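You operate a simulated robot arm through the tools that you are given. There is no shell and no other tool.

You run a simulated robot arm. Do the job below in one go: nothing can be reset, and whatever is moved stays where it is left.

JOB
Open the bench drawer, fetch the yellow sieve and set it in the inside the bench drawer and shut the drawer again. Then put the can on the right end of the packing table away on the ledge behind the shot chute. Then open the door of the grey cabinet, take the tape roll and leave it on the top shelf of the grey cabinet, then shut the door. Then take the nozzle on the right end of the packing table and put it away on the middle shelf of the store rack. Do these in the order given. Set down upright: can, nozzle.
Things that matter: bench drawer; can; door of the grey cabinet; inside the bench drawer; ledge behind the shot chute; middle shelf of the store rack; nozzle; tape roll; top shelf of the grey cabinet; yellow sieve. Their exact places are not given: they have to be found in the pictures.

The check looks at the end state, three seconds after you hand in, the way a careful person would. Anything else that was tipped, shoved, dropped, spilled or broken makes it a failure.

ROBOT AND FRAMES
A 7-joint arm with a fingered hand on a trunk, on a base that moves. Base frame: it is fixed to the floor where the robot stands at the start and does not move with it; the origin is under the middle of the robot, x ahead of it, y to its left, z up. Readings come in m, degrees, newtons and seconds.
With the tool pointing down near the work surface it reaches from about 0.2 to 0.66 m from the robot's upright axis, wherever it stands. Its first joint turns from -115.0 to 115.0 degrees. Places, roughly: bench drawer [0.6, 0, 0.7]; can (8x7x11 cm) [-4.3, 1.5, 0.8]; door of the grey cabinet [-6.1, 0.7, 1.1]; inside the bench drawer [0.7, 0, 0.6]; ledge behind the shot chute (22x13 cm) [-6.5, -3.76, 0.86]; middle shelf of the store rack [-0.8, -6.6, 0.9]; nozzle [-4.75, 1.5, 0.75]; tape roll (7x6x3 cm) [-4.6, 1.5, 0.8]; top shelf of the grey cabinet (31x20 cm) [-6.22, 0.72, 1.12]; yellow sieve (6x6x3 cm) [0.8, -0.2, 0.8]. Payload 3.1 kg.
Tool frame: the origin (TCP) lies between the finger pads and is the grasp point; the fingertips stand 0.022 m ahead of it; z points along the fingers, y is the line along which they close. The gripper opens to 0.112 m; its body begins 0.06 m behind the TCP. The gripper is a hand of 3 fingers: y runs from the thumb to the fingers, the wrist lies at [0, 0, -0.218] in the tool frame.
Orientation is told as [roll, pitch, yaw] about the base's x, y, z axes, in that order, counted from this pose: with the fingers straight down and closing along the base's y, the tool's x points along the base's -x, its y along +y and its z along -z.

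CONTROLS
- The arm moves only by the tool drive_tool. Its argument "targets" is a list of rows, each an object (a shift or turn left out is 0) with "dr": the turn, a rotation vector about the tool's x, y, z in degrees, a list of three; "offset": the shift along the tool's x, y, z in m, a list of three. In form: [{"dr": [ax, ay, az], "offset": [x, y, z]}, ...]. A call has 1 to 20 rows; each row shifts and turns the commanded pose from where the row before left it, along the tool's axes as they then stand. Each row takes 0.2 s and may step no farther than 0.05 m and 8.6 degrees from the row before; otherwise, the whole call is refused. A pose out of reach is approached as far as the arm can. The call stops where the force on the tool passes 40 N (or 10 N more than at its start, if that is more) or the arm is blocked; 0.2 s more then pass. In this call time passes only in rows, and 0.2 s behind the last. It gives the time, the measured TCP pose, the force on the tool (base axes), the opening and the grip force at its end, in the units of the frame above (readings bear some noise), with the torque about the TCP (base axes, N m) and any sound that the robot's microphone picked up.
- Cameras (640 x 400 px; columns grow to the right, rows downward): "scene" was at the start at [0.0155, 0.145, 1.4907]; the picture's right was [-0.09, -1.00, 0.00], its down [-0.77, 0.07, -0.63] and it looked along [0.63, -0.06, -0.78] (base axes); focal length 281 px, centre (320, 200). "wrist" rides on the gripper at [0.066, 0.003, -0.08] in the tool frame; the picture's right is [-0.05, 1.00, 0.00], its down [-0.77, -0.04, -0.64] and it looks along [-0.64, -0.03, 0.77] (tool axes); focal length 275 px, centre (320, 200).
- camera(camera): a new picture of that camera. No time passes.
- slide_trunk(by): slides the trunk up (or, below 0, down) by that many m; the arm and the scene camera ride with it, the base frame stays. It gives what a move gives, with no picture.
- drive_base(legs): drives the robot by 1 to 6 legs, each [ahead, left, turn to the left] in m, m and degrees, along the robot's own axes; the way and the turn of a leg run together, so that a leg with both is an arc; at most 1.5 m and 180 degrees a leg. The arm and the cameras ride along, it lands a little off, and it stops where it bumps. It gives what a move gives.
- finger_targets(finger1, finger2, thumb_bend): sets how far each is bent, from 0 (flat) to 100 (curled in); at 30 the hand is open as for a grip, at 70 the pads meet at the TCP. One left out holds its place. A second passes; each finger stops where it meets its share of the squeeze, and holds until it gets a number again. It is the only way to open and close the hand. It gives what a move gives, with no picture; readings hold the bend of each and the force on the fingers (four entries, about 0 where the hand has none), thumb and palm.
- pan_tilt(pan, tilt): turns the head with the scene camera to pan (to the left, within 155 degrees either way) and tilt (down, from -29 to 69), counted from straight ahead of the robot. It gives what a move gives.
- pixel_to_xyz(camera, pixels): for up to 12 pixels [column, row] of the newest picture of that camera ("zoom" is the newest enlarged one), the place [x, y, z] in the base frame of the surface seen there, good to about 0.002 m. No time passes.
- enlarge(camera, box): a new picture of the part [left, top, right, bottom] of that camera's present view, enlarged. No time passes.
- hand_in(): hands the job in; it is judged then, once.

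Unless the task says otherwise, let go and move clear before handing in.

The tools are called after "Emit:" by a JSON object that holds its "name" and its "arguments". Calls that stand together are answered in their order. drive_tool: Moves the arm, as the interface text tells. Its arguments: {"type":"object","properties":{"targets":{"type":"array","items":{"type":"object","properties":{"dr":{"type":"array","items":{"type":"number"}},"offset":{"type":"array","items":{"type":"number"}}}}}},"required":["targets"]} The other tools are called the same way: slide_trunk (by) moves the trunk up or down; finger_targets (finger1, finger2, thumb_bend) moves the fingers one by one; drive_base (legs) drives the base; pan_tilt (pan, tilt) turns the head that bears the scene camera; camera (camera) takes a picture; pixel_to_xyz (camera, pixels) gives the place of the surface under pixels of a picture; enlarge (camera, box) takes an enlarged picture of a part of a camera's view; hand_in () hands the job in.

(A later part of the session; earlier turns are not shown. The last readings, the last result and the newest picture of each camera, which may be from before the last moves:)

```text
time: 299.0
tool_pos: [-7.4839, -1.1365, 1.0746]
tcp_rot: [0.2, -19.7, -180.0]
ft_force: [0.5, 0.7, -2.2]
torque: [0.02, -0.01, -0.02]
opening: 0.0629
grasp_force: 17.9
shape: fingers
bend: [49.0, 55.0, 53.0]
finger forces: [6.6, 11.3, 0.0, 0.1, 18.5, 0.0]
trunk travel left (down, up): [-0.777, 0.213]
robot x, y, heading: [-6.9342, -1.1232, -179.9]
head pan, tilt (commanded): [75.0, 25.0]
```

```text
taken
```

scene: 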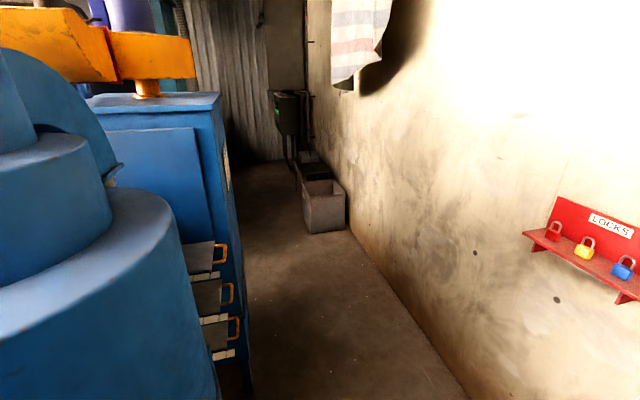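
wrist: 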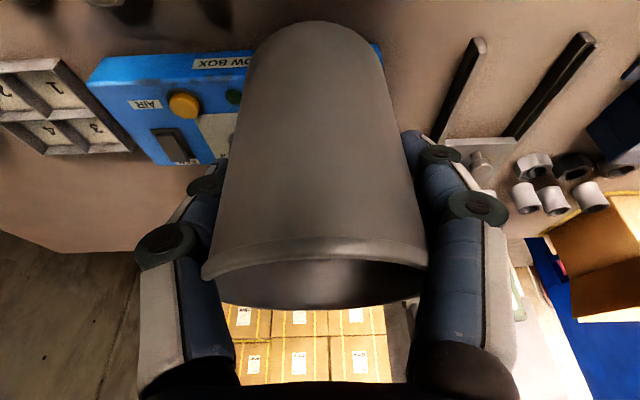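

Emit:
{"name": "pixel_to_xyz", "arguments": {"camera": "scene", "pixels": [[240, 320], [228, 180], [236, 325], [305, 215], [345, 205], [325, 230], [290, 150], [300, 170], [525, 235], [450, 370], [235, 250], [270, 160]]}}

Emit:
{"name": "enlarge", "arguments": {"camera": "scene", "box": [180, 60, 380, 260]}}

```text
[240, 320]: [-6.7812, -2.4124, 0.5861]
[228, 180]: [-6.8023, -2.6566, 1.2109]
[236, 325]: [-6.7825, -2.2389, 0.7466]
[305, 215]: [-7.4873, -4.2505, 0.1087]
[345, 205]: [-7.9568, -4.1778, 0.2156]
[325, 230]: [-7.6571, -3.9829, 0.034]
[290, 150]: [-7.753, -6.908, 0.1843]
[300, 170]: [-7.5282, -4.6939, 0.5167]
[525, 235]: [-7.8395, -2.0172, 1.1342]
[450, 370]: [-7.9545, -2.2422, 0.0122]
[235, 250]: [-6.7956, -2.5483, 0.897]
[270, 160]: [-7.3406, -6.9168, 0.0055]
```

```text
2.00 times, centred on (280, 160) of scene
```

zoom: 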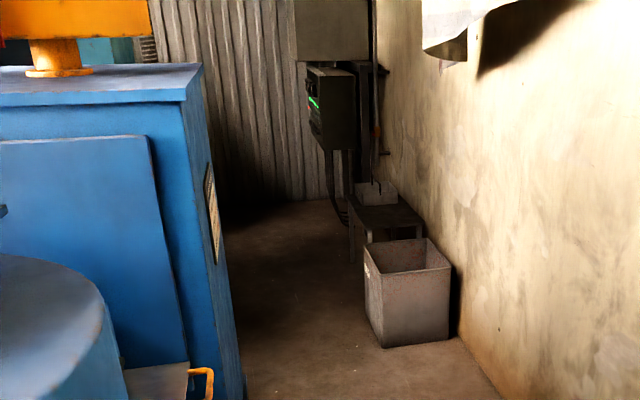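

The aisle behind is clear (x −6.80..−7.9) up to a bin at y≈−4. I'll turn left and drive down it.

Emit:
{"name": "drive_base", "arguments": {"legs": [[0.1, 0, 0], [0, 0, 90], [1.0, -0.05, 0], [0.75, 0, 0]]}}

Emit:
{"name": "pan_tilt", "arguments": {"pan": 45, "tilt": 25}}

Emit:
{"name": "camera", "arguments": {"camera": "scene"}}

```text
time: 312.4
tool_pos: [-7.0589, -3.4265, 1.0755]
tcp_rot: [0.1, -19.8, -89.9]
ft_force: [0.5, -0.5, -1.3]
torque: [0.0, -0.03, 0.01]
opening: 0.0628
grasp_force: 17.9
shape: fingers
bend: [49.0, 54.0, 53.0]
finger forces: [6.6, 10.8, 0.0, 0.0, 17.7, 0.0]
trunk travel left (down, up): [-0.777, 0.213]
robot x, y, heading: [-7.0685, -2.8743, -89.5]
head pan, tilt (commanded): [75.0, 25.0]
```

```text
time: 313.4
tool_pos: [-7.0578, -3.4258, 1.0758]
tcp_rot: [0.0, -19.8, -89.8]
ft_force: [-0.2, 1.0, -1.2]
torque: [-0.01, 0.0, 0.01]
opening: 0.063
grasp_force: 17.5
shape: fingers
bend: [49.0, 54.0, 53.0]
finger forces: [6.5, 10.8, 0.0, 0.1, 17.7, 0.0]
trunk travel left (down, up): [-0.777, 0.213]
robot x, y, heading: [-7.0721, -2.8754, -89.8]
head pan, tilt (commanded): [45.0, 25.0]
```

```text
taken
```

scene: 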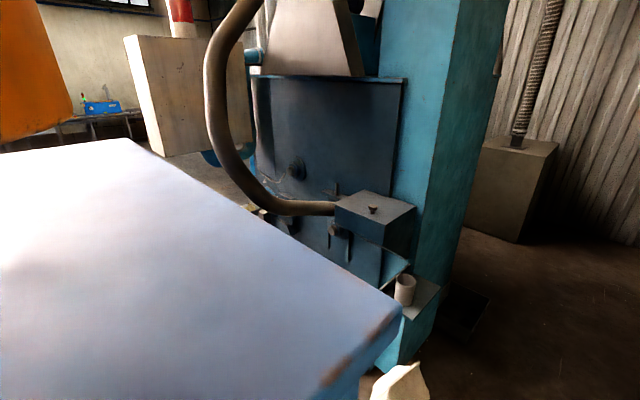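

From behind I can see the ledge with the cup at (405,290) right behind the chute box (375,220). I'll move a bit further for a clear view.

Emit:
{"name": "drive_base", "arguments": {"legs": [[0.3, 0, 0]]}}

Emit:
{"name": "pan_tilt", "arguments": {"pan": 55, "tilt": 35}}

Emit:
{"name": "camera", "arguments": {"camera": "scene"}}

Emit:
{"name": "enlarge", "arguments": {"camera": "scene", "box": [240, 100, 480, 300]}}

```text
time: 315.4
tool_pos: [-7.0566, -3.7239, 1.0749]
tcp_rot: [0.1, -19.7, -90.0]
ft_force: [0.2, 0.3, -2.3]
torque: [0.03, -0.01, -0.01]
opening: 0.0626
grasp_force: 17.0
shape: fingers
bend: [49.0, 54.0, 53.0]
finger forces: [6.5, 10.7, 0.1, 0.0, 17.7, 0.0]
trunk travel left (down, up): [-0.777, 0.213]
robot x, y, heading: [-7.0665, -3.1716, -89.7]
head pan, tilt (commanded): [45.0, 25.0]
```

```text
time: 316.1
tool_pos: [-7.0563, -3.7231, 1.0752]
tcp_rot: [0.1, -19.9, -89.9]
ft_force: [0.5, 0.2, -2.1]
torque: [0.01, 0.0, 0.03]
opening: 0.063
grasp_force: 17.3
shape: fingers
bend: [49.0, 54.0, 53.0]
finger forces: [6.5, 10.8, 0.0, 0.0, 17.8, 0.1]
trunk travel left (down, up): [-0.777, 0.213]
robot x, y, heading: [-7.0681, -3.1747, -89.6]
head pan, tilt (commanded): [55.0, 35.0]
```

```text
taken
```

scene: 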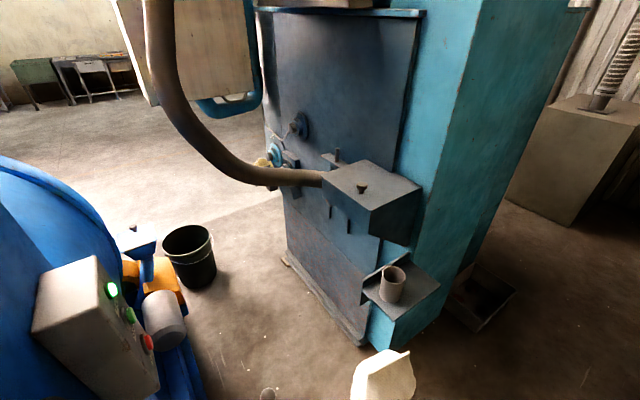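

```text
2.00 times, centred on (360, 200) of scene
```

zoom: 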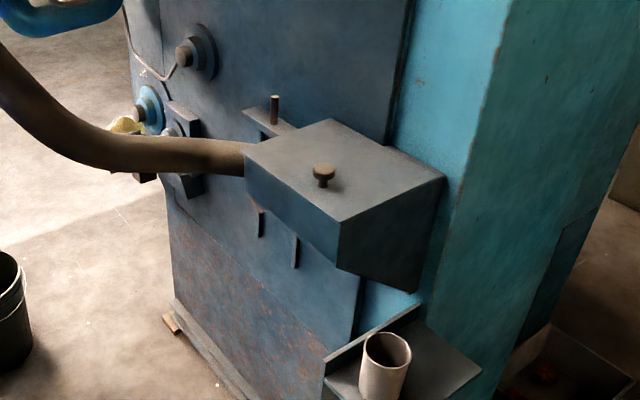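

Emit:
{"name": "pixel_to_xyz", "arguments": {"camera": "zoom", "pixels": [[430, 360], [410, 390], [475, 370], [420, 335], [370, 365], [412, 310], [328, 370], [385, 345], [385, 395], [340, 250], [390, 270], [440, 180]]}}

Emit:
{"name": "enlarge", "arguments": {"camera": "scene", "box": [340, 230, 460, 350]}}

```text
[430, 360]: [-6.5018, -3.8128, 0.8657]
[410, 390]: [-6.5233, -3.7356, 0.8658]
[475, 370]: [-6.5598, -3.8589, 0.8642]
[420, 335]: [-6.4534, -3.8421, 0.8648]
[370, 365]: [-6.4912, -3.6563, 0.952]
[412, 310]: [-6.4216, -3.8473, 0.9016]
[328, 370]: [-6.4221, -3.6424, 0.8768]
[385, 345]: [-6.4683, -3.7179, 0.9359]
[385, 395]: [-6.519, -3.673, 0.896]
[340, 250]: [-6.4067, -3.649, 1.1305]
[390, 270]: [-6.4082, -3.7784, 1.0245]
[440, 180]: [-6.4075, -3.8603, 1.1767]
```

```text
3.33 times, centred on (400, 290) of scene
```

zoom: 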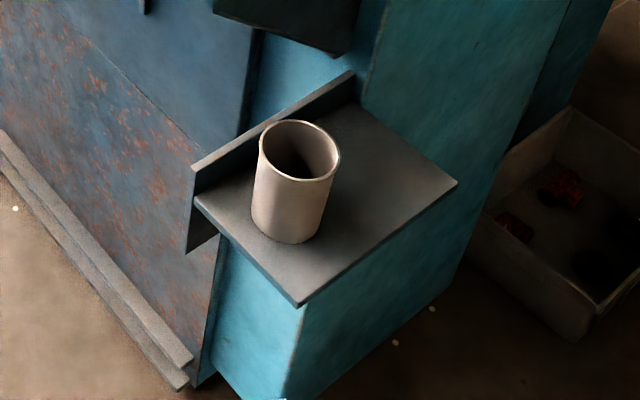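

The ledge plate is at z=0.865, x −6.56..−6.425, y −3.86..−3.64, with the cup at (−6.487, −3.69). The free spot for the can is about (−6.495, −3.79). I'll turn to face it diagonally (heading −45°) and come closer.

Emit:
{"name": "drive_base", "arguments": {"legs": [[0, 0, 44.7], [0.2, -0.03, 0]]}}

Emit:
{"name": "pan_tilt", "arguments": {"pan": -8, "tilt": 48}}

Emit:
{"name": "camera", "arguments": {"camera": "scene"}}

Emit:
{"name": "camera", "arguments": {"camera": "wrist"}}

```text
time: 319.8
tool_pos: [-6.5555, -3.7193, 1.0758]
tcp_rot: [0.0, -19.7, -45.2]
ft_force: [0.5, 0.5, -1.4]
torque: [0.01, 0.02, 0.01]
opening: 0.0625
grasp_force: 17.4
shape: fingers
bend: [50.0, 54.0, 53.0]
finger forces: [6.5, 10.6, 0.0, 0.1, 17.5, 0.1]
trunk travel left (down, up): [-0.777, 0.213]
robot x, y, heading: [-6.9472, -3.3399, -45.0]
head pan, tilt (commanded): [55.0, 35.0]
```

```text
time: 321.1
tool_pos: [-6.5559, -3.7177, 1.0752]
tcp_rot: [0.0, -19.8, -45.2]
ft_force: [-0.2, 0.2, -0.7]
torque: [0.0, 0.01, 0.0]
opening: 0.0626
grasp_force: 17.8
shape: fingers
bend: [50.0, 54.0, 53.0]
finger forces: [6.5, 10.4, 0.1, 0.1, 17.4, 0.0]
trunk travel left (down, up): [-0.777, 0.213]
robot x, y, heading: [-6.9519, -3.3374, -45.1]
head pan, tilt (commanded): [-8.0, 48.0]
```

```text
taken
```

scene: 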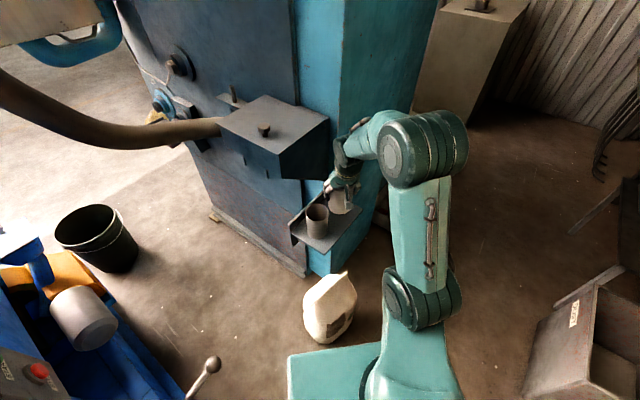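

```text
taken
```

wrist: 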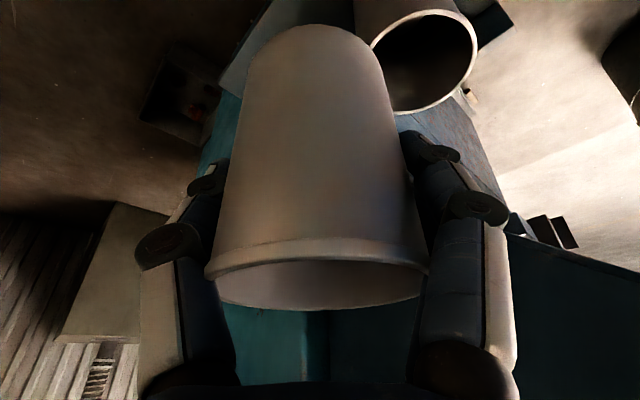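

Emit:
{"name": "enlarge", "arguments": {"camera": "scene", "box": [270, 150, 390, 290]}}

Emit:
{"name": "pixel_to_xyz", "arguments": {"camera": "scene", "pixels": [[308, 211], [328, 211], [318, 205], [318, 218], [316, 237], [340, 225], [325, 248], [357, 207], [294, 228], [345, 195], [300, 240], [350, 215]]}}

```text
2.86 times, centred on (330, 220) of scene
```

zoom: 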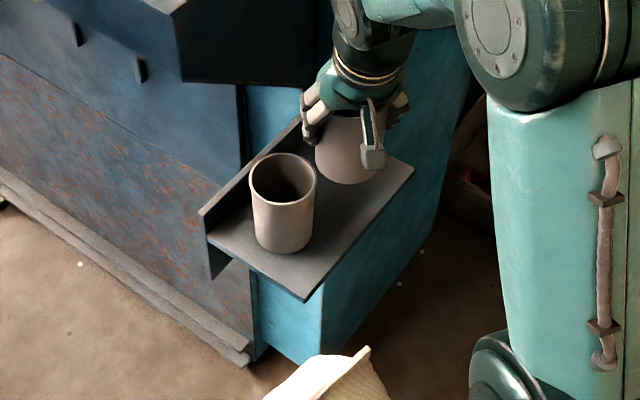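

```text
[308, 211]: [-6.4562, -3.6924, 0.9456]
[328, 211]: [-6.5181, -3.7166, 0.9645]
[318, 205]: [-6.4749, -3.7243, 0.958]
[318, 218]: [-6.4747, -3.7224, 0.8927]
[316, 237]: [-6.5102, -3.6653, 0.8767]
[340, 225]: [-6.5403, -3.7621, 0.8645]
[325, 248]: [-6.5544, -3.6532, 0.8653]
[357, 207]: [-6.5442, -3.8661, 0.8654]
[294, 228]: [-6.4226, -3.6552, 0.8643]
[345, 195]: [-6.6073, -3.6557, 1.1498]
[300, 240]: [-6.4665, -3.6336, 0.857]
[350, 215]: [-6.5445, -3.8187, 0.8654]
```

Emit:
{"name": "pixel_to_xyz", "arguments": {"camera": "zoom", "pixels": [[252, 180], [315, 178], [283, 156], [283, 203], [262, 162], [304, 162], [285, 252], [413, 168], [305, 300], [210, 238], [380, 200], [350, 240]]}}

```text
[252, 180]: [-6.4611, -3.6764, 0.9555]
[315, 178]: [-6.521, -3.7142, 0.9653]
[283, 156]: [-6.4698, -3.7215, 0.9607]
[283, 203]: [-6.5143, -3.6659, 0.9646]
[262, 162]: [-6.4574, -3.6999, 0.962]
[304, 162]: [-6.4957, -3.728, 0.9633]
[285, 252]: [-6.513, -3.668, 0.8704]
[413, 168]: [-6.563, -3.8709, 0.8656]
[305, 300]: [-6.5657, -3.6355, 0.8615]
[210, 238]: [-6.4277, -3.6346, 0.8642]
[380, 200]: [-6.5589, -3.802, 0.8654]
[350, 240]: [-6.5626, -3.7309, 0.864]
```

Cup centre (−6.4915, −3.6945), radius 0.0355, top 0.965; the wall is at y≈−3.87. Target for the can: (−6.496, −3.799). Moving horizontally above it.

Emit:
{"name": "drive_tool", "arguments": {"targets": [{"offset": [-0.0235, -0.0036, 0.00845]}, {"offset": [-0.0235, -0.0036, 0.00845]}, {"offset": [-0.0235, -0.0036, 0.00845]}, {"offset": [-0.0235, -0.0037, 0.00845]}]}}

Emit:
{"name": "camera", "arguments": {"camera": "scene"}}

Emit:
{"name": "enlarge", "arguments": {"camera": "scene", "box": [270, 130, 410, 290]}}

Emit:
{"name": "camera", "arguments": {"camera": "wrist"}}

```text
time: 322.1
tool_pos: [-6.4941, -3.8009, 1.0752]
tcp_rot: [0.1, -19.7, -45.3]
ft_force: [-0.4, -0.1, -2.0]
torque: [-0.04, -0.01, -0.01]
opening: 0.0627
grasp_force: 18.2
shape: fingers
bend: [50.0, 54.0, 53.0]
finger forces: [6.6, 10.5, 0.0, 0.1, 17.3, 0.0]
trunk travel left (down, up): [-0.777, 0.213]
robot x, y, heading: [-6.9482, -3.336, -45.2]
head pan, tilt (commanded): [-8.0, 48.0]
```

```text
taken
```

scene: 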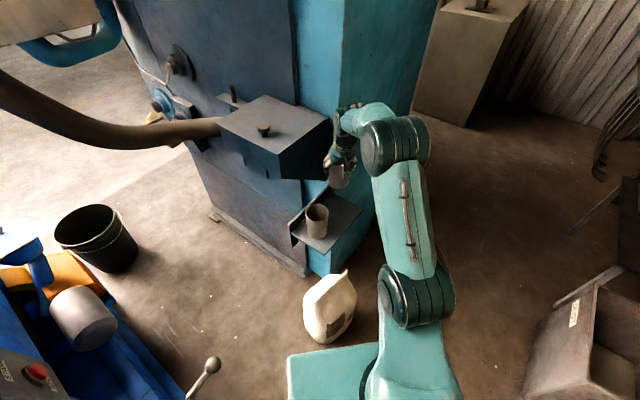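

```text
2.50 times, centred on (340, 210) of scene
```

zoom: 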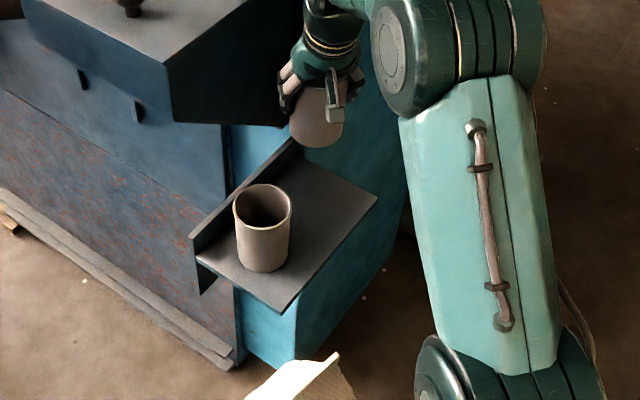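

```text
taken
```

wrist: 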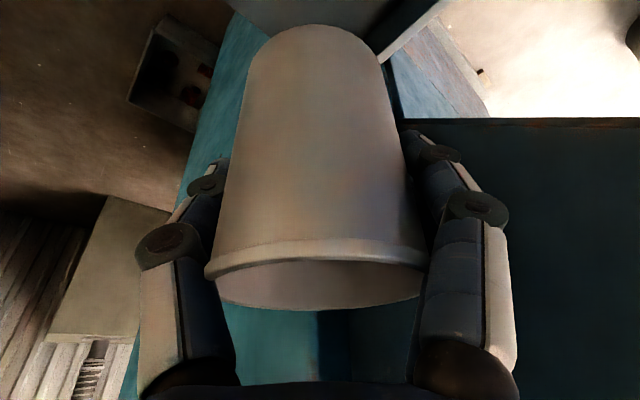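

Now lowering the can toward the ledge, watching forces.

Emit:
{"name": "drive_tool", "arguments": {"targets": [{"offset": [0.01356, 0, 0.03764]}, {"offset": [0.01356, 0, 0.03764]}, {"offset": [0.01017, 0, 0.02823]}, {"offset": [0.0051, 0, 0.0141]}]}}

Emit:
{"name": "camera", "arguments": {"camera": "wrist"}}

Emit:
{"name": "enlarge", "arguments": {"camera": "scene", "box": [270, 130, 410, 290]}}

```text
time: 323.1
tool_pos: [-6.4962, -3.7997, 0.9498]
tcp_rot: [0.1, -19.7, -45.2]
ft_force: [0.5, 0.1, -1.8]
torque: [0.03, -0.04, 0.0]
opening: 0.0627
grasp_force: 16.7
shape: fingers
bend: [50.0, 54.0, 53.0]
finger forces: [6.5, 10.3, 0.0, 0.0, 17.1, 0.1]
trunk travel left (down, up): [-0.777, 0.213]
robot x, y, heading: [-6.9495, -3.3348, -45.0]
head pan, tilt (commanded): [-8.0, 48.0]
```

```text
taken
```

wrist: 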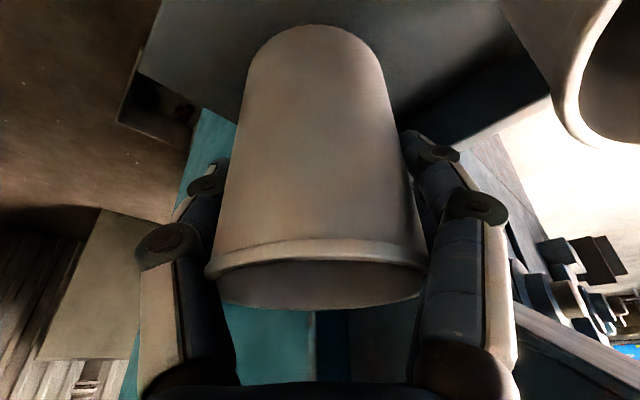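

```text
2.50 times, centred on (340, 210) of scene
```

zoom: 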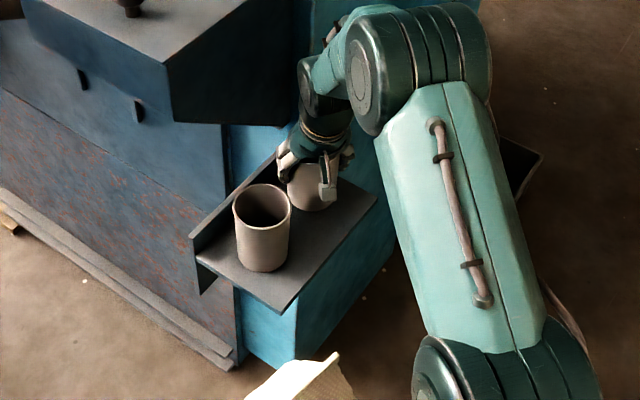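

Emit:
{"name": "drive_tool", "arguments": {"targets": [{"offset": [0.0027, 0, 0.0075]}, {"offset": [0.0017, 0, 0.0047]}]}}

Emit:
{"name": "drive_tool", "arguments": {"targets": [{"offset": [0.0007, 0, 0.0019]}]}}

```text
time: 323.7
tool_pos: [-6.4936, -3.7978, 0.937]
tcp_rot: [0.0, -19.8, -45.2]
ft_force: [-0.4, 0.5, -2.3]
torque: [0.01, 0.0, 0.03]
opening: 0.0628
grasp_force: 16.7
shape: fingers
bend: [50.0, 54.0, 53.0]
finger forces: [6.5, 10.3, 0.0, 0.1, 17.1, 0.1]
trunk travel left (down, up): [-0.777, 0.213]
robot x, y, heading: [-6.9509, -3.3346, -45.1]
head pan, tilt (commanded): [-8.0, 48.0]
```

```text
time: 324.1
tool_pos: [-6.4954, -3.8004, 0.9345]
tcp_rot: [-0.1, -19.8, -45.1]
ft_force: [-0.4, 0.2, -2.7]
torque: [-0.02, 0.03, -0.01]
opening: 0.0628
grasp_force: 16.9
shape: fingers
bend: [50.0, 54.0, 53.0]
finger forces: [6.5, 10.2, 0.1, 0.0, 17.1, 0.0]
trunk travel left (down, up): [-0.777, 0.213]
robot x, y, heading: [-6.95, -3.3362, -45.0]
head pan, tilt (commanded): [-8.0, 48.0]
```

Emit:
{"name": "drive_tool", "arguments": {"targets": [{"offset": [0.0007, 0, 0.0019]}]}}

Emit:
{"name": "enlarge", "arguments": {"camera": "scene", "box": [290, 160, 390, 260]}}

```text
time: 324.5
tool_pos: [-6.4951, -3.8001, 0.9337]
tcp_rot: [0.1, -19.8, -45.3]
ft_force: [0.8, 0.0, -0.9]
torque: [-0.02, 0.03, 0.01]
opening: 0.0627
grasp_force: 16.9
shape: fingers
bend: [50.0, 54.0, 53.0]
finger forces: [6.5, 10.4, 0.1, 0.0, 17.1, 0.1]
trunk travel left (down, up): [-0.777, 0.213]
robot x, y, heading: [-6.9521, -3.336, -45.0]
head pan, tilt (commanded): [-8.0, 48.0]
```

```text
4.00 times, centred on (340, 210) of scene
```

zoom: 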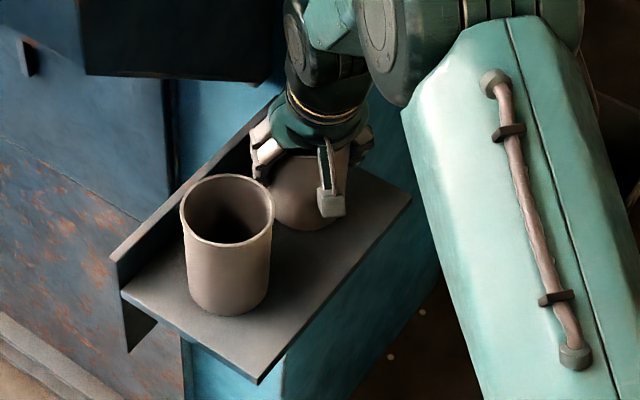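

Emit:
{"name": "drive_tool", "arguments": {"targets": [{"offset": [0.0007, 0, 0.0019]}]}}

Emit:
{"name": "drive_tool", "arguments": {"targets": [{"offset": [0.0005, 0, 0.0012]}]}}

```text
time: 324.9
tool_pos: [-6.4961, -3.7997, 0.9315]
tcp_rot: [0.1, -19.7, -45.2]
ft_force: [-0.5, -0.2, -1.5]
torque: [0.0, -0.01, 0.05]
opening: 0.0625
grasp_force: 17.3
shape: fingers
bend: [50.0, 54.0, 53.0]
finger forces: [6.5, 10.2, 0.1, 0.0, 17.0, 0.1]
trunk travel left (down, up): [-0.777, 0.213]
robot x, y, heading: [-6.948, -3.3368, -45.5]
head pan, tilt (commanded): [-8.0, 48.0]
```

```text
time: 325.3
tool_pos: [-6.4966, -3.7999, 0.9309]
tcp_rot: [0.2, -19.9, -45.3]
ft_force: [0.9, 0.9, -1.5]
torque: [0.02, -0.02, -0.01]
opening: 0.0625
grasp_force: 17.5
shape: fingers
bend: [50.0, 54.0, 53.0]
finger forces: [6.5, 10.3, 0.0, 0.0, 17.1, 0.0]
trunk travel left (down, up): [-0.777, 0.213]
robot x, y, heading: [-6.948, -3.3348, -45.1]
head pan, tilt (commanded): [-8.0, 48.0]
```

Emit:
{"name": "enlarge", "arguments": {"camera": "scene", "box": [290, 160, 390, 260]}}

Emit:
{"name": "pixel_to_xyz", "arguments": {"camera": "zoom", "pixels": [[305, 222], [305, 228], [305, 232], [295, 226], [315, 228], [305, 240], [320, 250], [300, 215]]}}

```text
4.00 times, centred on (340, 210) of scene
```

zoom: 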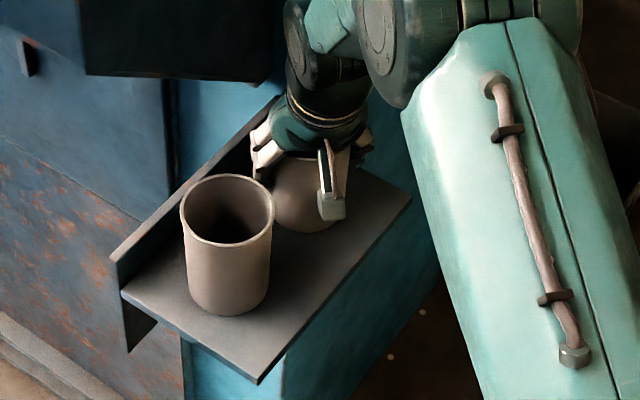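

```text
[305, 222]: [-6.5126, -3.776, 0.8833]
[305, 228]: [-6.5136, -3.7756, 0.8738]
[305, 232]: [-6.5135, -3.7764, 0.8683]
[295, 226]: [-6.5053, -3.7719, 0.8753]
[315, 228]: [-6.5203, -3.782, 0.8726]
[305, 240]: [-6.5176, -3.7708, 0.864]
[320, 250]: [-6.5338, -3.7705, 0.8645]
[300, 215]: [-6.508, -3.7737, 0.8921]
```

The can's bottom edge is ~2 mm above the plate. I'll lower slightly more until it takes load.

Emit:
{"name": "drive_tool", "arguments": {"targets": [{"offset": [0.0007, 0, 0.0019]}]}}

Emit:
{"name": "drive_tool", "arguments": {"targets": [{"offset": [0.0007, 0, 0.0019]}]}}

```text
time: 325.7
tool_pos: [-6.4948, -3.7985, 0.93]
tcp_rot: [0.1, -19.9, -45.3]
ft_force: [-0.6, -0.8, 4.5]
torque: [0.04, -0.11, 0.04]
opening: 0.0625
grasp_force: 17.7
shape: fingers
bend: [50.0, 54.0, 53.0]
finger forces: [6.5, 10.9, 0.1, 0.1, 17.9, 0.0]
trunk travel left (down, up): [-0.777, 0.213]
robot x, y, heading: [-6.9518, -3.3364, -45.1]
head pan, tilt (commanded): [-8.0, 48.0]
```

```text
time: 326.1
tool_pos: [-6.4967, -3.7989, 0.9276]
tcp_rot: [0.1, -20.1, -45.2]
ft_force: [-1.1, -1.0, 12.7]
torque: [0.07, -0.17, 0.04]
opening: 0.0626
grasp_force: 18.3
shape: fingers
bend: [50.0, 54.0, 53.0]
finger forces: [6.7, 11.4, 0.1, 0.0, 19.4, 0.0]
trunk travel left (down, up): [-0.777, 0.213]
robot x, y, heading: [-6.9472, -3.3336, -45.1]
head pan, tilt (commanded): [-8.0, 48.0]
```

The can is seated (load +12.7 N). I'll ease up 2 mm and open the fingers gently.

Emit:
{"name": "drive_tool", "arguments": {"targets": [{"offset": [-0.0007, 0, -0.0022]}]}}

Emit:
{"name": "finger_targets", "arguments": {"finger1": 44, "finger2": 46, "thumb_bend": 45}}

Emit:
{"name": "finger_targets", "arguments": {"finger1": 35, "finger2": 35, "thumb_bend": 35}}

Emit:
{"name": "camera", "arguments": {"camera": "wrist"}}

Emit:
{"name": "enlarge", "arguments": {"camera": "scene", "box": [290, 160, 390, 260]}}

```text
time: 326.5
tool_pos: [-6.4972, -3.799, 0.9294]
tcp_rot: [0.1, -19.7, -45.2]
ft_force: [0.7, -2.0, 6.3]
torque: [0.03, -0.21, -0.03]
opening: 0.0626
grasp_force: 18.1
shape: fingers
bend: [50.0, 54.0, 53.0]
finger forces: [6.6, 11.3, 0.0, 0.0, 18.4, 0.0]
trunk travel left (down, up): [-0.777, 0.213]
robot x, y, heading: [-6.9488, -3.3371, -45.1]
head pan, tilt (commanded): [-8.0, 48.0]
```

```text
time: 327.5
tool_pos: [-6.4957, -3.7981, 0.929]
tcp_rot: [0.0, -19.8, -45.2]
ft_force: [-1.7, 0.1, 3.6]
torque: [0.0, -0.05, 0.02]
opening: 0.0717
grasp_force: 3.2
shape: fingers
bend: [44.0, 46.0, 45.0]
finger forces: [0.1, 3.0, 0.1, 0.0, 4.0, 0.1]
trunk travel left (down, up): [-0.777, 0.213]
robot x, y, heading: [-6.9519, -3.332, -45.2]
head pan, tilt (commanded): [-8.0, 48.0]
```

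```text
time: 328.5
tool_pos: [-6.4964, -3.7991, 0.9273]
tcp_rot: [0.2, -19.8, -45.1]
ft_force: [-0.3, -0.5, 0.9]
torque: [0.03, -0.03, -0.02]
opening: 0.0977
grasp_force: 0.5
shape: fingers
bend: [35.0, 35.0, 35.0]
finger forces: [0.0, 0.1, 0.0, 0.0, 0.2, 0.1]
trunk travel left (down, up): [-0.777, 0.213]
robot x, y, heading: [-6.9472, -3.3387, -45.3]
head pan, tilt (commanded): [-8.0, 48.0]
```

```text
taken
```

wrist: 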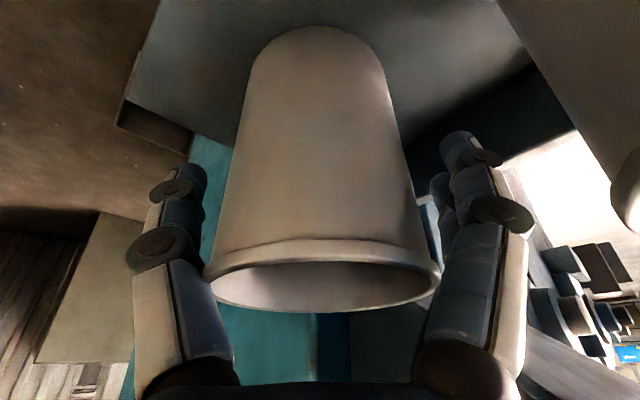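

```text
4.00 times, centred on (340, 210) of scene
```

zoom: 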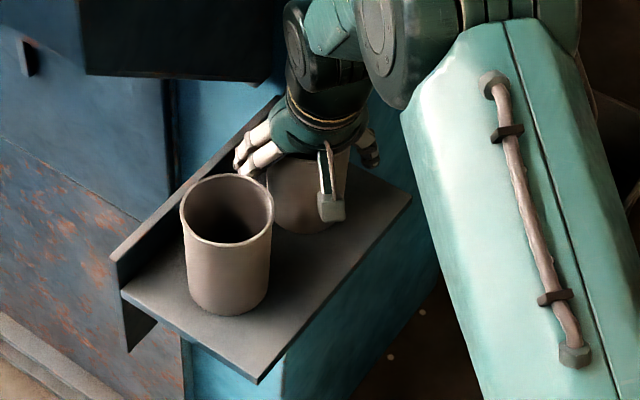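

Released: the can stands by itself. I'll rise straight up in small steps.

Emit:
{"name": "drive_tool", "arguments": {"targets": [{"offset": [-0.0034, 0, -0.0094]}, {"offset": [-0.0051, 0, -0.0141]}, {"offset": [-0.0102, 0, -0.0282]}, {"offset": [-0.01356, 0, -0.03764]}, {"offset": [-0.01356, 0, -0.03764]}]}}

Emit:
{"name": "camera", "arguments": {"camera": "wrist"}}

Emit:
{"name": "enlarge", "arguments": {"camera": "scene", "box": [270, 140, 410, 280]}}

```text
time: 329.7
tool_pos: [-6.4961, -3.7973, 1.0646]
tcp_rot: [0.1, -19.8, -45.3]
ft_force: [0.0, 0.3, 0.3]
torque: [0.0, -0.01, 0.0]
opening: 0.0974
grasp_force: 0.1
shape: fingers
bend: [35.0, 35.0, 35.0]
finger forces: [0.1, 0.0, 0.0, 0.0, 0.0, 0.0]
trunk travel left (down, up): [-0.777, 0.213]
robot x, y, heading: [-6.952, -3.3358, -44.9]
head pan, tilt (commanded): [-8.0, 48.0]
```

```text
taken
```

wrist: 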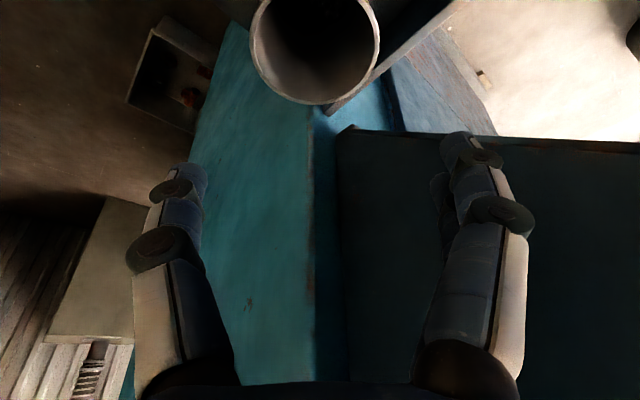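

```text
2.86 times, centred on (340, 210) of scene
```

zoom: 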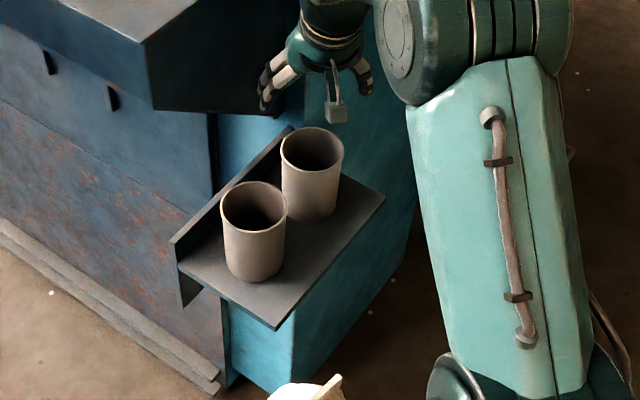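

The can stands upright on the ledge beside the other cup, both undisturbed. I'll retract the hand and drive back up the rear aisle, looking for a short way to the grey cabinet.

Emit:
{"name": "drive_tool", "arguments": {"targets": [{"offset": [0.0376, 0, -0.0136]}, {"offset": [0.0376, 0, -0.0136]}, {"offset": [0.0376, 0, -0.0136]}]}}

Emit:
{"name": "drive_base", "arguments": {"legs": [[-0.2, 0.03, 0], [0, 0, -45], [-1.0, 0, 0], [-0.95, 0, 0]]}}

Emit:
{"name": "pan_tilt", "arguments": {"pan": -150, "tilt": 20}}

Emit:
{"name": "camera", "arguments": {"camera": "scene"}}

```text
time: 330.5
tool_pos: [-6.5813, -3.7135, 1.0644]
tcp_rot: [0.0, -20.0, -45.0]
ft_force: [-0.6, 0.2, -0.9]
torque: [0.01, -0.04, -0.01]
opening: 0.0975
grasp_force: 0.2
shape: fingers
bend: [35.0, 35.0, 35.0]
finger forces: [0.1, 0.1, 0.0, 0.1, 0.0, 0.1]
trunk travel left (down, up): [-0.777, 0.213]
robot x, y, heading: [-6.9443, -3.332, -45.1]
head pan, tilt (commanded): [-8.0, 48.0]
```

```text
time: 343.6
tool_pos: [-7.0619, -1.7502, 1.0641]
tcp_rot: [0.2, -19.8, -91.0]
ft_force: [0.3, -0.4, 0.1]
torque: [0.0, 0.0, 0.05]
opening: 0.0976
grasp_force: 0.0
shape: fingers
bend: [35.0, 35.0, 35.0]
finger forces: [0.0, 0.0, 0.0, 0.0, 0.0, 0.0]
trunk travel left (down, up): [-0.777, 0.213]
robot x, y, heading: [-7.0517, -1.2224, -90.7]
head pan, tilt (commanded): [-8.0, 48.0]
```

```text
time: 345.8
tool_pos: [-7.0635, -1.7487, 1.0647]
tcp_rot: [0.1, -19.9, -91.0]
ft_force: [-0.2, 0.0, -0.1]
torque: [0.0, -0.02, 0.0]
opening: 0.0975
grasp_force: 0.1
shape: fingers
bend: [35.0, 35.0, 35.0]
finger forces: [0.0, 0.0, 0.0, 0.0, 0.0, 0.0]
trunk travel left (down, up): [-0.777, 0.213]
robot x, y, heading: [-7.0469, -1.2232, -90.7]
head pan, tilt (commanded): [-150.0, 20.0]
```

```text
taken
```

scene: 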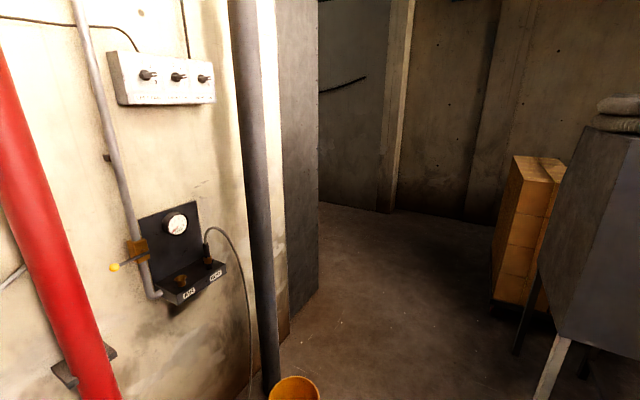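

There's open floor behind the grey cabinet and boxes. I'll measure this passage.

Emit:
{"name": "pixel_to_xyz", "arguments": {"camera": "scene", "pixels": [[295, 385], [400, 340], [400, 250], [480, 300], [515, 345], [560, 370], [500, 290], [545, 310], [600, 250], [525, 180], [320, 210], [560, 200]]}}

Emit:
{"name": "pan_tilt", "arguments": {"pan": 155, "tilt": 30}}

Emit:
{"name": "camera", "arguments": {"camera": "scene"}}

```text
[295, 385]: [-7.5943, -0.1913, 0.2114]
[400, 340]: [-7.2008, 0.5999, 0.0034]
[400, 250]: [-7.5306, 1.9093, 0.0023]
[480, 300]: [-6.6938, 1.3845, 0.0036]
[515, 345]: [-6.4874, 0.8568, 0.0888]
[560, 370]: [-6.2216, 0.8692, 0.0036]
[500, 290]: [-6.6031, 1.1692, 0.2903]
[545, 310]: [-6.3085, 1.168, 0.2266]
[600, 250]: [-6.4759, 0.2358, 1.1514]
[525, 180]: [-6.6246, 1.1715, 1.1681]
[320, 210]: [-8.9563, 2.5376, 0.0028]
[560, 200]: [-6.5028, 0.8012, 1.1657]
```

```text
time: 349.9
tool_pos: [-7.0628, -1.749, 1.0644]
tcp_rot: [0.1, -19.8, -91.0]
ft_force: [-0.2, 0.1, -0.1]
torque: [0.03, 0.01, 0.01]
opening: 0.0975
grasp_force: 0.0
shape: fingers
bend: [35.0, 35.0, 35.0]
finger forces: [0.0, 0.0, 0.0, 0.2, 0.1, 0.0]
trunk travel left (down, up): [-0.777, 0.213]
robot x, y, heading: [-7.0517, -1.2215, -90.8]
head pan, tilt (commanded): [154.7, 30.0]
```

```text
taken
```

scene: 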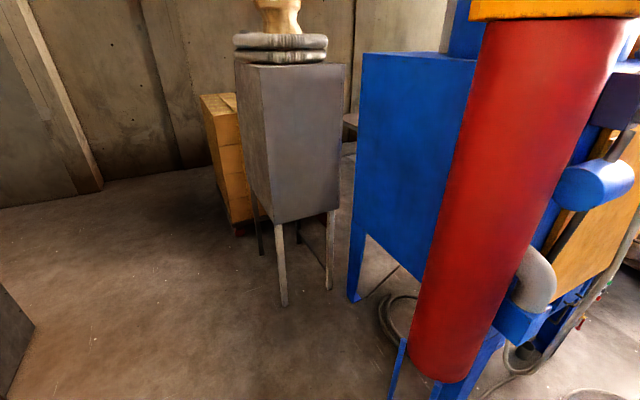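

Emit:
{"name": "pixel_to_xyz", "arguments": {"camera": "scene", "pixels": [[430, 350], [450, 200], [395, 370], [385, 310], [355, 280], [360, 150], [283, 290], [330, 285], [235, 225], [205, 130], [240, 130], [265, 180]]}}

```text
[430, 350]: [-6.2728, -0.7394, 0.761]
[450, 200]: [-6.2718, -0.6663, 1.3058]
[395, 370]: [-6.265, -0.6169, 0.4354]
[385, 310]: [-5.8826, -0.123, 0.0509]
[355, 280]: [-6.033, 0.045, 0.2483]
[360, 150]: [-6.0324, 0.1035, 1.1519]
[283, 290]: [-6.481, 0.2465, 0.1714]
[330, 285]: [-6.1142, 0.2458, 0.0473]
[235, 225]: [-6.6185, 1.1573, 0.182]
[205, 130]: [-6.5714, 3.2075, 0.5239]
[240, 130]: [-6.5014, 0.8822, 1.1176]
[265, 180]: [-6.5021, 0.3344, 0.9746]
```

The rear passage is open: I can go along x≈−7.0 to y≈2.8 and around the boxes to the aisle between the packing table and the cabinet. I'll tuck the arm and drive there backwards.

Emit:
{"name": "drive_tool", "arguments": {"targets": [{"offset": [0.0423, 0, -0.0153]}, {"offset": [0.0423, 0, -0.0153]}, {"offset": [0.0376, 0, -0.0136]}]}}

Emit:
{"name": "drive_base", "arguments": {"legs": [[-0.9, 0.05, 0.7], [-1.0, 0, 0]]}}

Emit:
{"name": "pan_tilt", "arguments": {"pan": 140, "tilt": 25}}

Emit:
{"name": "camera", "arguments": {"camera": "scene"}}

```text
time: 350.8
tool_pos: [-7.0628, -1.6174, 1.0651]
tcp_rot: [0.0, -19.9, -91.0]
ft_force: [0.7, 0.2, 0.7]
torque: [-0.01, -0.03, -0.01]
opening: 0.0975
grasp_force: 0.1
shape: fingers
bend: [35.0, 35.0, 35.0]
finger forces: [0.0, 0.0, 0.1, 0.1, 0.0, 0.0]
trunk travel left (down, up): [-0.777, 0.213]
robot x, y, heading: [-7.0471, -1.219, -90.8]
head pan, tilt (commanded): [154.7, 30.0]
```

```text
time: 360.2
tool_pos: [-7.0026, 0.261, 1.0642]
tcp_rot: [0.1, -19.7, -89.7]
ft_force: [0.7, 0.6, 0.1]
torque: [0.02, 0.01, 0.01]
opening: 0.0973
grasp_force: 0.1
shape: fingers
bend: [35.0, 35.0, 35.0]
finger forces: [0.0, 0.0, 0.0, 0.0, 0.1, 0.0]
trunk travel left (down, up): [-0.777, 0.213]
robot x, y, heading: [-7.0012, 0.6565, -89.6]
head pan, tilt (commanded): [154.7, 30.0]
```

```text
time: 361.0
tool_pos: [-7.0022, 0.261, 1.064]
tcp_rot: [0.1, -19.8, -89.8]
ft_force: [-1.1, 0.4, 0.8]
torque: [-0.01, 0.0, 0.01]
opening: 0.0973
grasp_force: 0.0
shape: fingers
bend: [35.0, 35.0, 35.0]
finger forces: [0.0, 0.1, 0.0, 0.1, 0.0, 0.1]
trunk travel left (down, up): [-0.777, 0.213]
robot x, y, heading: [-6.9961, 0.6619, -89.6]
head pan, tilt (commanded): [140.0, 25.0]
```

```text
taken
```

scene: 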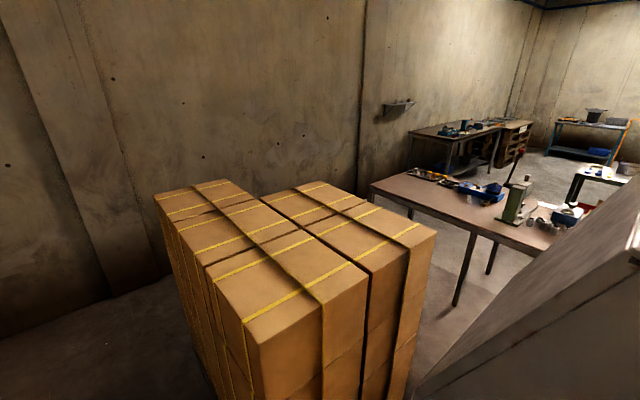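

Emit:
{"name": "pixel_to_xyz", "arguments": {"camera": "scene", "pixels": [[160, 195], [225, 182], [250, 335], [432, 233], [325, 185], [120, 280], [230, 300], [372, 188], [455, 300], [420, 195], [590, 200], [540, 250]]}}

```text
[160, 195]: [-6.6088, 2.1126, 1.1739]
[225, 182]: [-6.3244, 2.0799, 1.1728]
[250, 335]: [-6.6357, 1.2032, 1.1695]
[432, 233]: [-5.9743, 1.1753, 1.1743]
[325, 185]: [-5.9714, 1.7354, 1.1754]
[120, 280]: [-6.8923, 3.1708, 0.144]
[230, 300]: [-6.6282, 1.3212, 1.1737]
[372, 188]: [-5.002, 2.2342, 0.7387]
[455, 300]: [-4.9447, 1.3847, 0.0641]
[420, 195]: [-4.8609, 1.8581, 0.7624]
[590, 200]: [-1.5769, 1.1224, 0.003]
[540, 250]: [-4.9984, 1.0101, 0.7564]
```

Emit:
{"name": "drive_base", "arguments": {"legs": [[-1.1, 0, -0.4], [-1.03, 0, 0], [0, 0.8, 0], [0, 0.75, 0]]}}

Emit:
{"name": "pan_tilt", "arguments": {"pan": -25, "tilt": 20}}

Emit:
{"name": "camera", "arguments": {"camera": "scene"}}

```text
time: 379.0
tool_pos: [-5.4487, 2.3716, 1.064]
tcp_rot: [0.0, -19.8, -90.2]
ft_force: [-0.6, 0.1, -0.3]
torque: [-0.01, 0.0, -0.01]
opening: 0.0976
grasp_force: 0.0
shape: fingers
bend: [35.0, 35.0, 35.0]
finger forces: [0.0, 0.0, 0.1, 0.1, 0.1, 0.0]
trunk travel left (down, up): [-0.777, 0.213]
robot x, y, heading: [-5.4406, 2.7705, -89.9]
head pan, tilt (commanded): [140.0, 25.0]
```

```text
time: 381.5
tool_pos: [-5.4488, 2.3714, 1.064]
tcp_rot: [-0.1, -19.9, -90.3]
ft_force: [0.0, 0.3, 0.1]
torque: [-0.01, 0.02, -0.03]
opening: 0.0977
grasp_force: 0.1
shape: fingers
bend: [35.0, 35.0, 35.0]
finger forces: [0.1, 0.1, 0.0, 0.1, 0.0, 0.1]
trunk travel left (down, up): [-0.777, 0.213]
robot x, y, heading: [-5.4438, 2.7726, -90.3]
head pan, tilt (commanded): [-25.0, 20.0]
```

```text
taken
```

scene: 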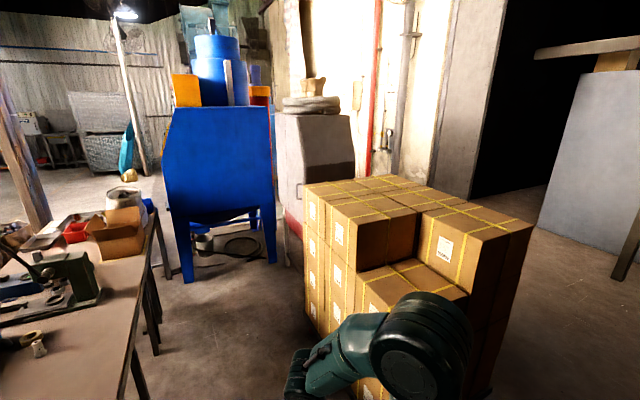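

I'm in the aisle; the tape roll (25,335) and nozzle (38,345) are at the table's back side. I'll move ahead to look at the grey cabinet's door.

Emit:
{"name": "drive_base", "arguments": {"legs": [[0.95, 0, 0]]}}

Emit:
{"name": "pan_tilt", "arguments": {"pan": -28, "tilt": 22}}

Emit:
{"name": "camera", "arguments": {"camera": "scene"}}

Emit:
{"name": "enlarge", "arguments": {"camera": "scene", "box": [240, 60, 440, 300]}}

```text
time: 386.5
tool_pos: [-5.4473, 1.4235, 1.0643]
tcp_rot: [0.0, -19.9, -90.0]
ft_force: [-0.2, 0.1, 0.2]
torque: [0.0, -0.03, 0.01]
opening: 0.0974
grasp_force: 0.1
shape: fingers
bend: [35.0, 35.0, 35.0]
finger forces: [0.1, 0.0, 0.0, 0.0, 0.1, 0.1]
trunk travel left (down, up): [-0.777, 0.213]
robot x, y, heading: [-5.4392, 1.8186, -90.0]
head pan, tilt (commanded): [-25.0, 20.0]
```

```text
time: 387.1
tool_pos: [-5.4483, 1.4232, 1.0638]
tcp_rot: [-0.1, -19.8, -90.0]
ft_force: [0.8, 0.6, -0.5]
torque: [0.0, 0.01, 0.01]
opening: 0.0975
grasp_force: 0.0
shape: fingers
bend: [35.0, 35.0, 35.0]
finger forces: [0.1, 0.1, 0.0, 0.1, 0.0, 0.0]
trunk travel left (down, up): [-0.777, 0.213]
robot x, y, heading: [-5.4441, 1.8233, -90.0]
head pan, tilt (commanded): [-28.0, 22.0]
```

```text
taken
```

scene: 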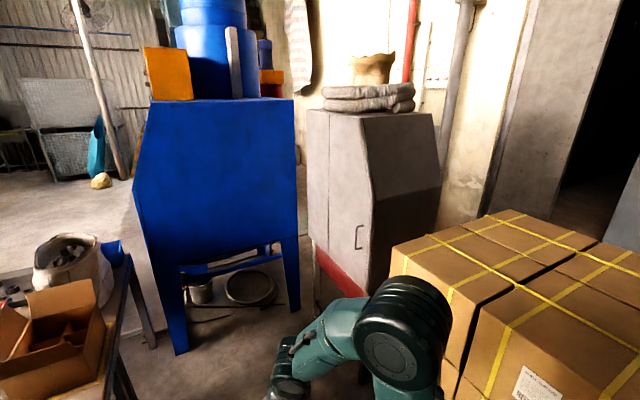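

```text
1.67 times, centred on (340, 180) of scene
```

zoom: 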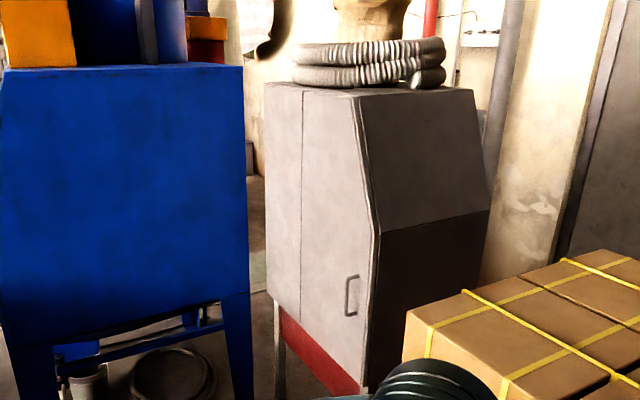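

Emit:
{"name": "pixel_to_xyz", "arguments": {"camera": "zoom", "pixels": [[350, 297], [347, 312], [352, 280], [302, 110], [302, 300], [345, 110], [360, 230], [355, 340], [270, 110], [330, 200], [440, 150], [440, 300]]}}

Emit:
{"name": "drive_base", "arguments": {"legs": [[0.75, 0, 0]]}}

Emit:
{"name": "pan_tilt", "arguments": {"pan": -85, "tilt": 25}}

Emit:
{"name": "camera", "arguments": {"camera": "scene"}}

```text
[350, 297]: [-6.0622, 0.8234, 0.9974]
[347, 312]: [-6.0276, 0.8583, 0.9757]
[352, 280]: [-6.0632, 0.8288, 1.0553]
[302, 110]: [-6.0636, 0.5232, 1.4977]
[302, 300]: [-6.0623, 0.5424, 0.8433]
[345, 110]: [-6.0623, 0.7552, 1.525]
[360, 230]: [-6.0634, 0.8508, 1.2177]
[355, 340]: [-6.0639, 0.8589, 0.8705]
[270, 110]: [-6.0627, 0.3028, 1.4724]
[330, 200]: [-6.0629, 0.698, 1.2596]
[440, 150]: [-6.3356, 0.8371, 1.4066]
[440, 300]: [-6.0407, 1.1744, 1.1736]
```

```text
time: 391.2
tool_pos: [-5.4488, 0.6668, 1.0635]
tcp_rot: [0.0, -19.7, -90.1]
ft_force: [-0.3, -0.1, -0.4]
torque: [0.01, 0.03, -0.01]
opening: 0.0971
grasp_force: 0.1
shape: fingers
bend: [35.0, 35.0, 35.0]
finger forces: [0.0, 0.0, 0.0, 0.0, 0.0, 0.0]
trunk travel left (down, up): [-0.777, 0.213]
robot x, y, heading: [-5.4454, 1.0649, -90.2]
head pan, tilt (commanded): [-28.0, 22.0]
```

```text
time: 392.5
tool_pos: [-5.4491, 0.667, 1.0646]
tcp_rot: [-0.1, -19.8, -90.2]
ft_force: [0.0, 0.6, 0.1]
torque: [0.0, 0.0, -0.02]
opening: 0.0976
grasp_force: 0.0
shape: fingers
bend: [35.0, 35.0, 35.0]
finger forces: [0.1, 0.1, 0.1, 0.1, 0.0, 0.2]
trunk travel left (down, up): [-0.777, 0.213]
robot x, y, heading: [-5.4428, 1.0657, -90.1]
head pan, tilt (commanded): [-85.0, 25.0]
```

```text
taken
```

scene: 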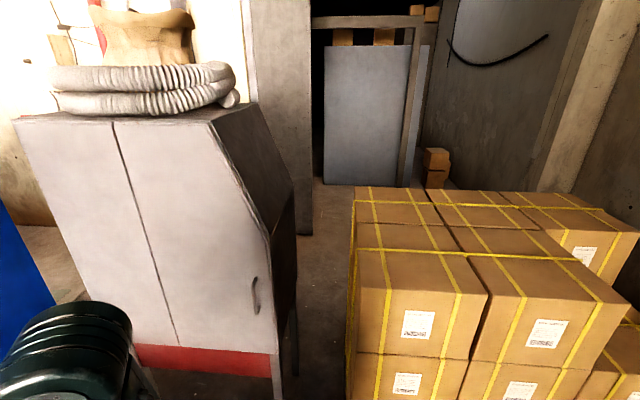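

The door (plane x≈−6.063) hinges at its left edge y≈0.53, with a vertical D-handle at about y≈0.85, z 0.96–1.06. I'll check the floor on the table side before positioning.

Emit:
{"name": "pan_tilt", "arguments": {"pan": 45, "tilt": 40}}

Emit:
{"name": "camera", "arguments": {"camera": "scene"}}

Emit:
{"name": "pixel_to_xyz", "arguments": {"camera": "scene", "pixels": [[320, 300], [250, 300], [400, 300], [450, 250], [350, 200], [300, 350], [500, 300], [420, 200]]}}

```text
time: 394.6
tool_pos: [-5.4487, 0.6668, 1.064]
tcp_rot: [0.0, -19.8, -90.2]
ft_force: [0.5, -0.2, 0.1]
torque: [0.02, -0.02, 0.0]
opening: 0.0975
grasp_force: 0.0
shape: fingers
bend: [35.0, 35.0, 35.0]
finger forces: [0.0, 0.0, 0.1, 0.0, 0.0, 0.0]
trunk travel left (down, up): [-0.777, 0.213]
robot x, y, heading: [-5.4424, 1.0632, -90.1]
head pan, tilt (commanded): [45.0, 40.0]
```

```text
taken
```

scene: 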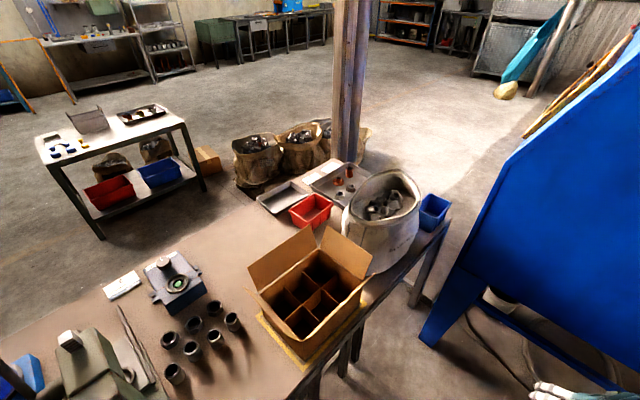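

```text
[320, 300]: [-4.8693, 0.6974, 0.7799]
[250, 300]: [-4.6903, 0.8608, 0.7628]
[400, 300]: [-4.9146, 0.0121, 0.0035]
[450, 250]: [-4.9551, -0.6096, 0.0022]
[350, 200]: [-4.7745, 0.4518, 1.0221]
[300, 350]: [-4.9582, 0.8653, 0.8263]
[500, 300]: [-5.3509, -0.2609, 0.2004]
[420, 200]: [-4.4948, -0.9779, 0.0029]
```

Emit:
{"name": "drive_base", "arguments": {"legs": [[0.25, 0.12, 0], [0, 0, -89.9]]}}

Emit:
{"name": "pan_tilt", "arguments": {"pan": -5, "tilt": 25}}

Emit:
{"name": "camera", "arguments": {"camera": "scene"}}

Emit:
{"name": "camera", "arguments": {"camera": "wrist"}}

```text
time: 400.3
tool_pos: [-5.7235, 0.8169, 1.065]
tcp_rot: [0.0, -19.8, -179.5]
ft_force: [0.2, 1.2, 0.1]
torque: [0.04, -0.04, 0.0]
opening: 0.0975
grasp_force: 0.0
shape: fingers
bend: [35.0, 35.0, 35.0]
finger forces: [0.1, 0.1, 0.1, 0.0, 0.0, 0.1]
trunk travel left (down, up): [-0.777, 0.213]
robot x, y, heading: [-5.3263, 0.8141, -179.4]
head pan, tilt (commanded): [45.0, 40.0]
```

```text
time: 401.5
tool_pos: [-5.7231, 0.8167, 1.0643]
tcp_rot: [0.0, -19.7, -179.6]
ft_force: [-0.6, -0.2, -0.6]
torque: [0.0, 0.01, -0.03]
opening: 0.0975
grasp_force: 0.1
shape: fingers
bend: [35.0, 35.0, 35.0]
finger forces: [0.0, 0.0, 0.0, 0.1, 0.1, 0.0]
trunk travel left (down, up): [-0.777, 0.213]
robot x, y, heading: [-5.3216, 0.8156, -179.3]
head pan, tilt (commanded): [-5.0, 25.0]
```

```text
taken
```

scene: 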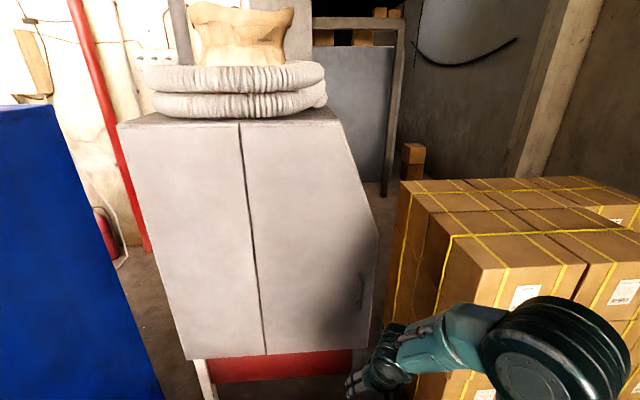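

```text
taken
```

wrist: 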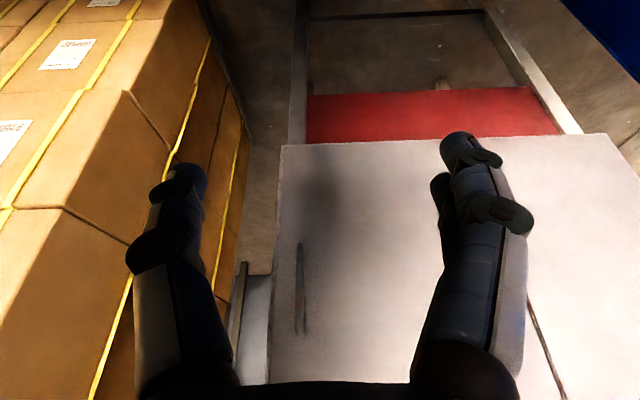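

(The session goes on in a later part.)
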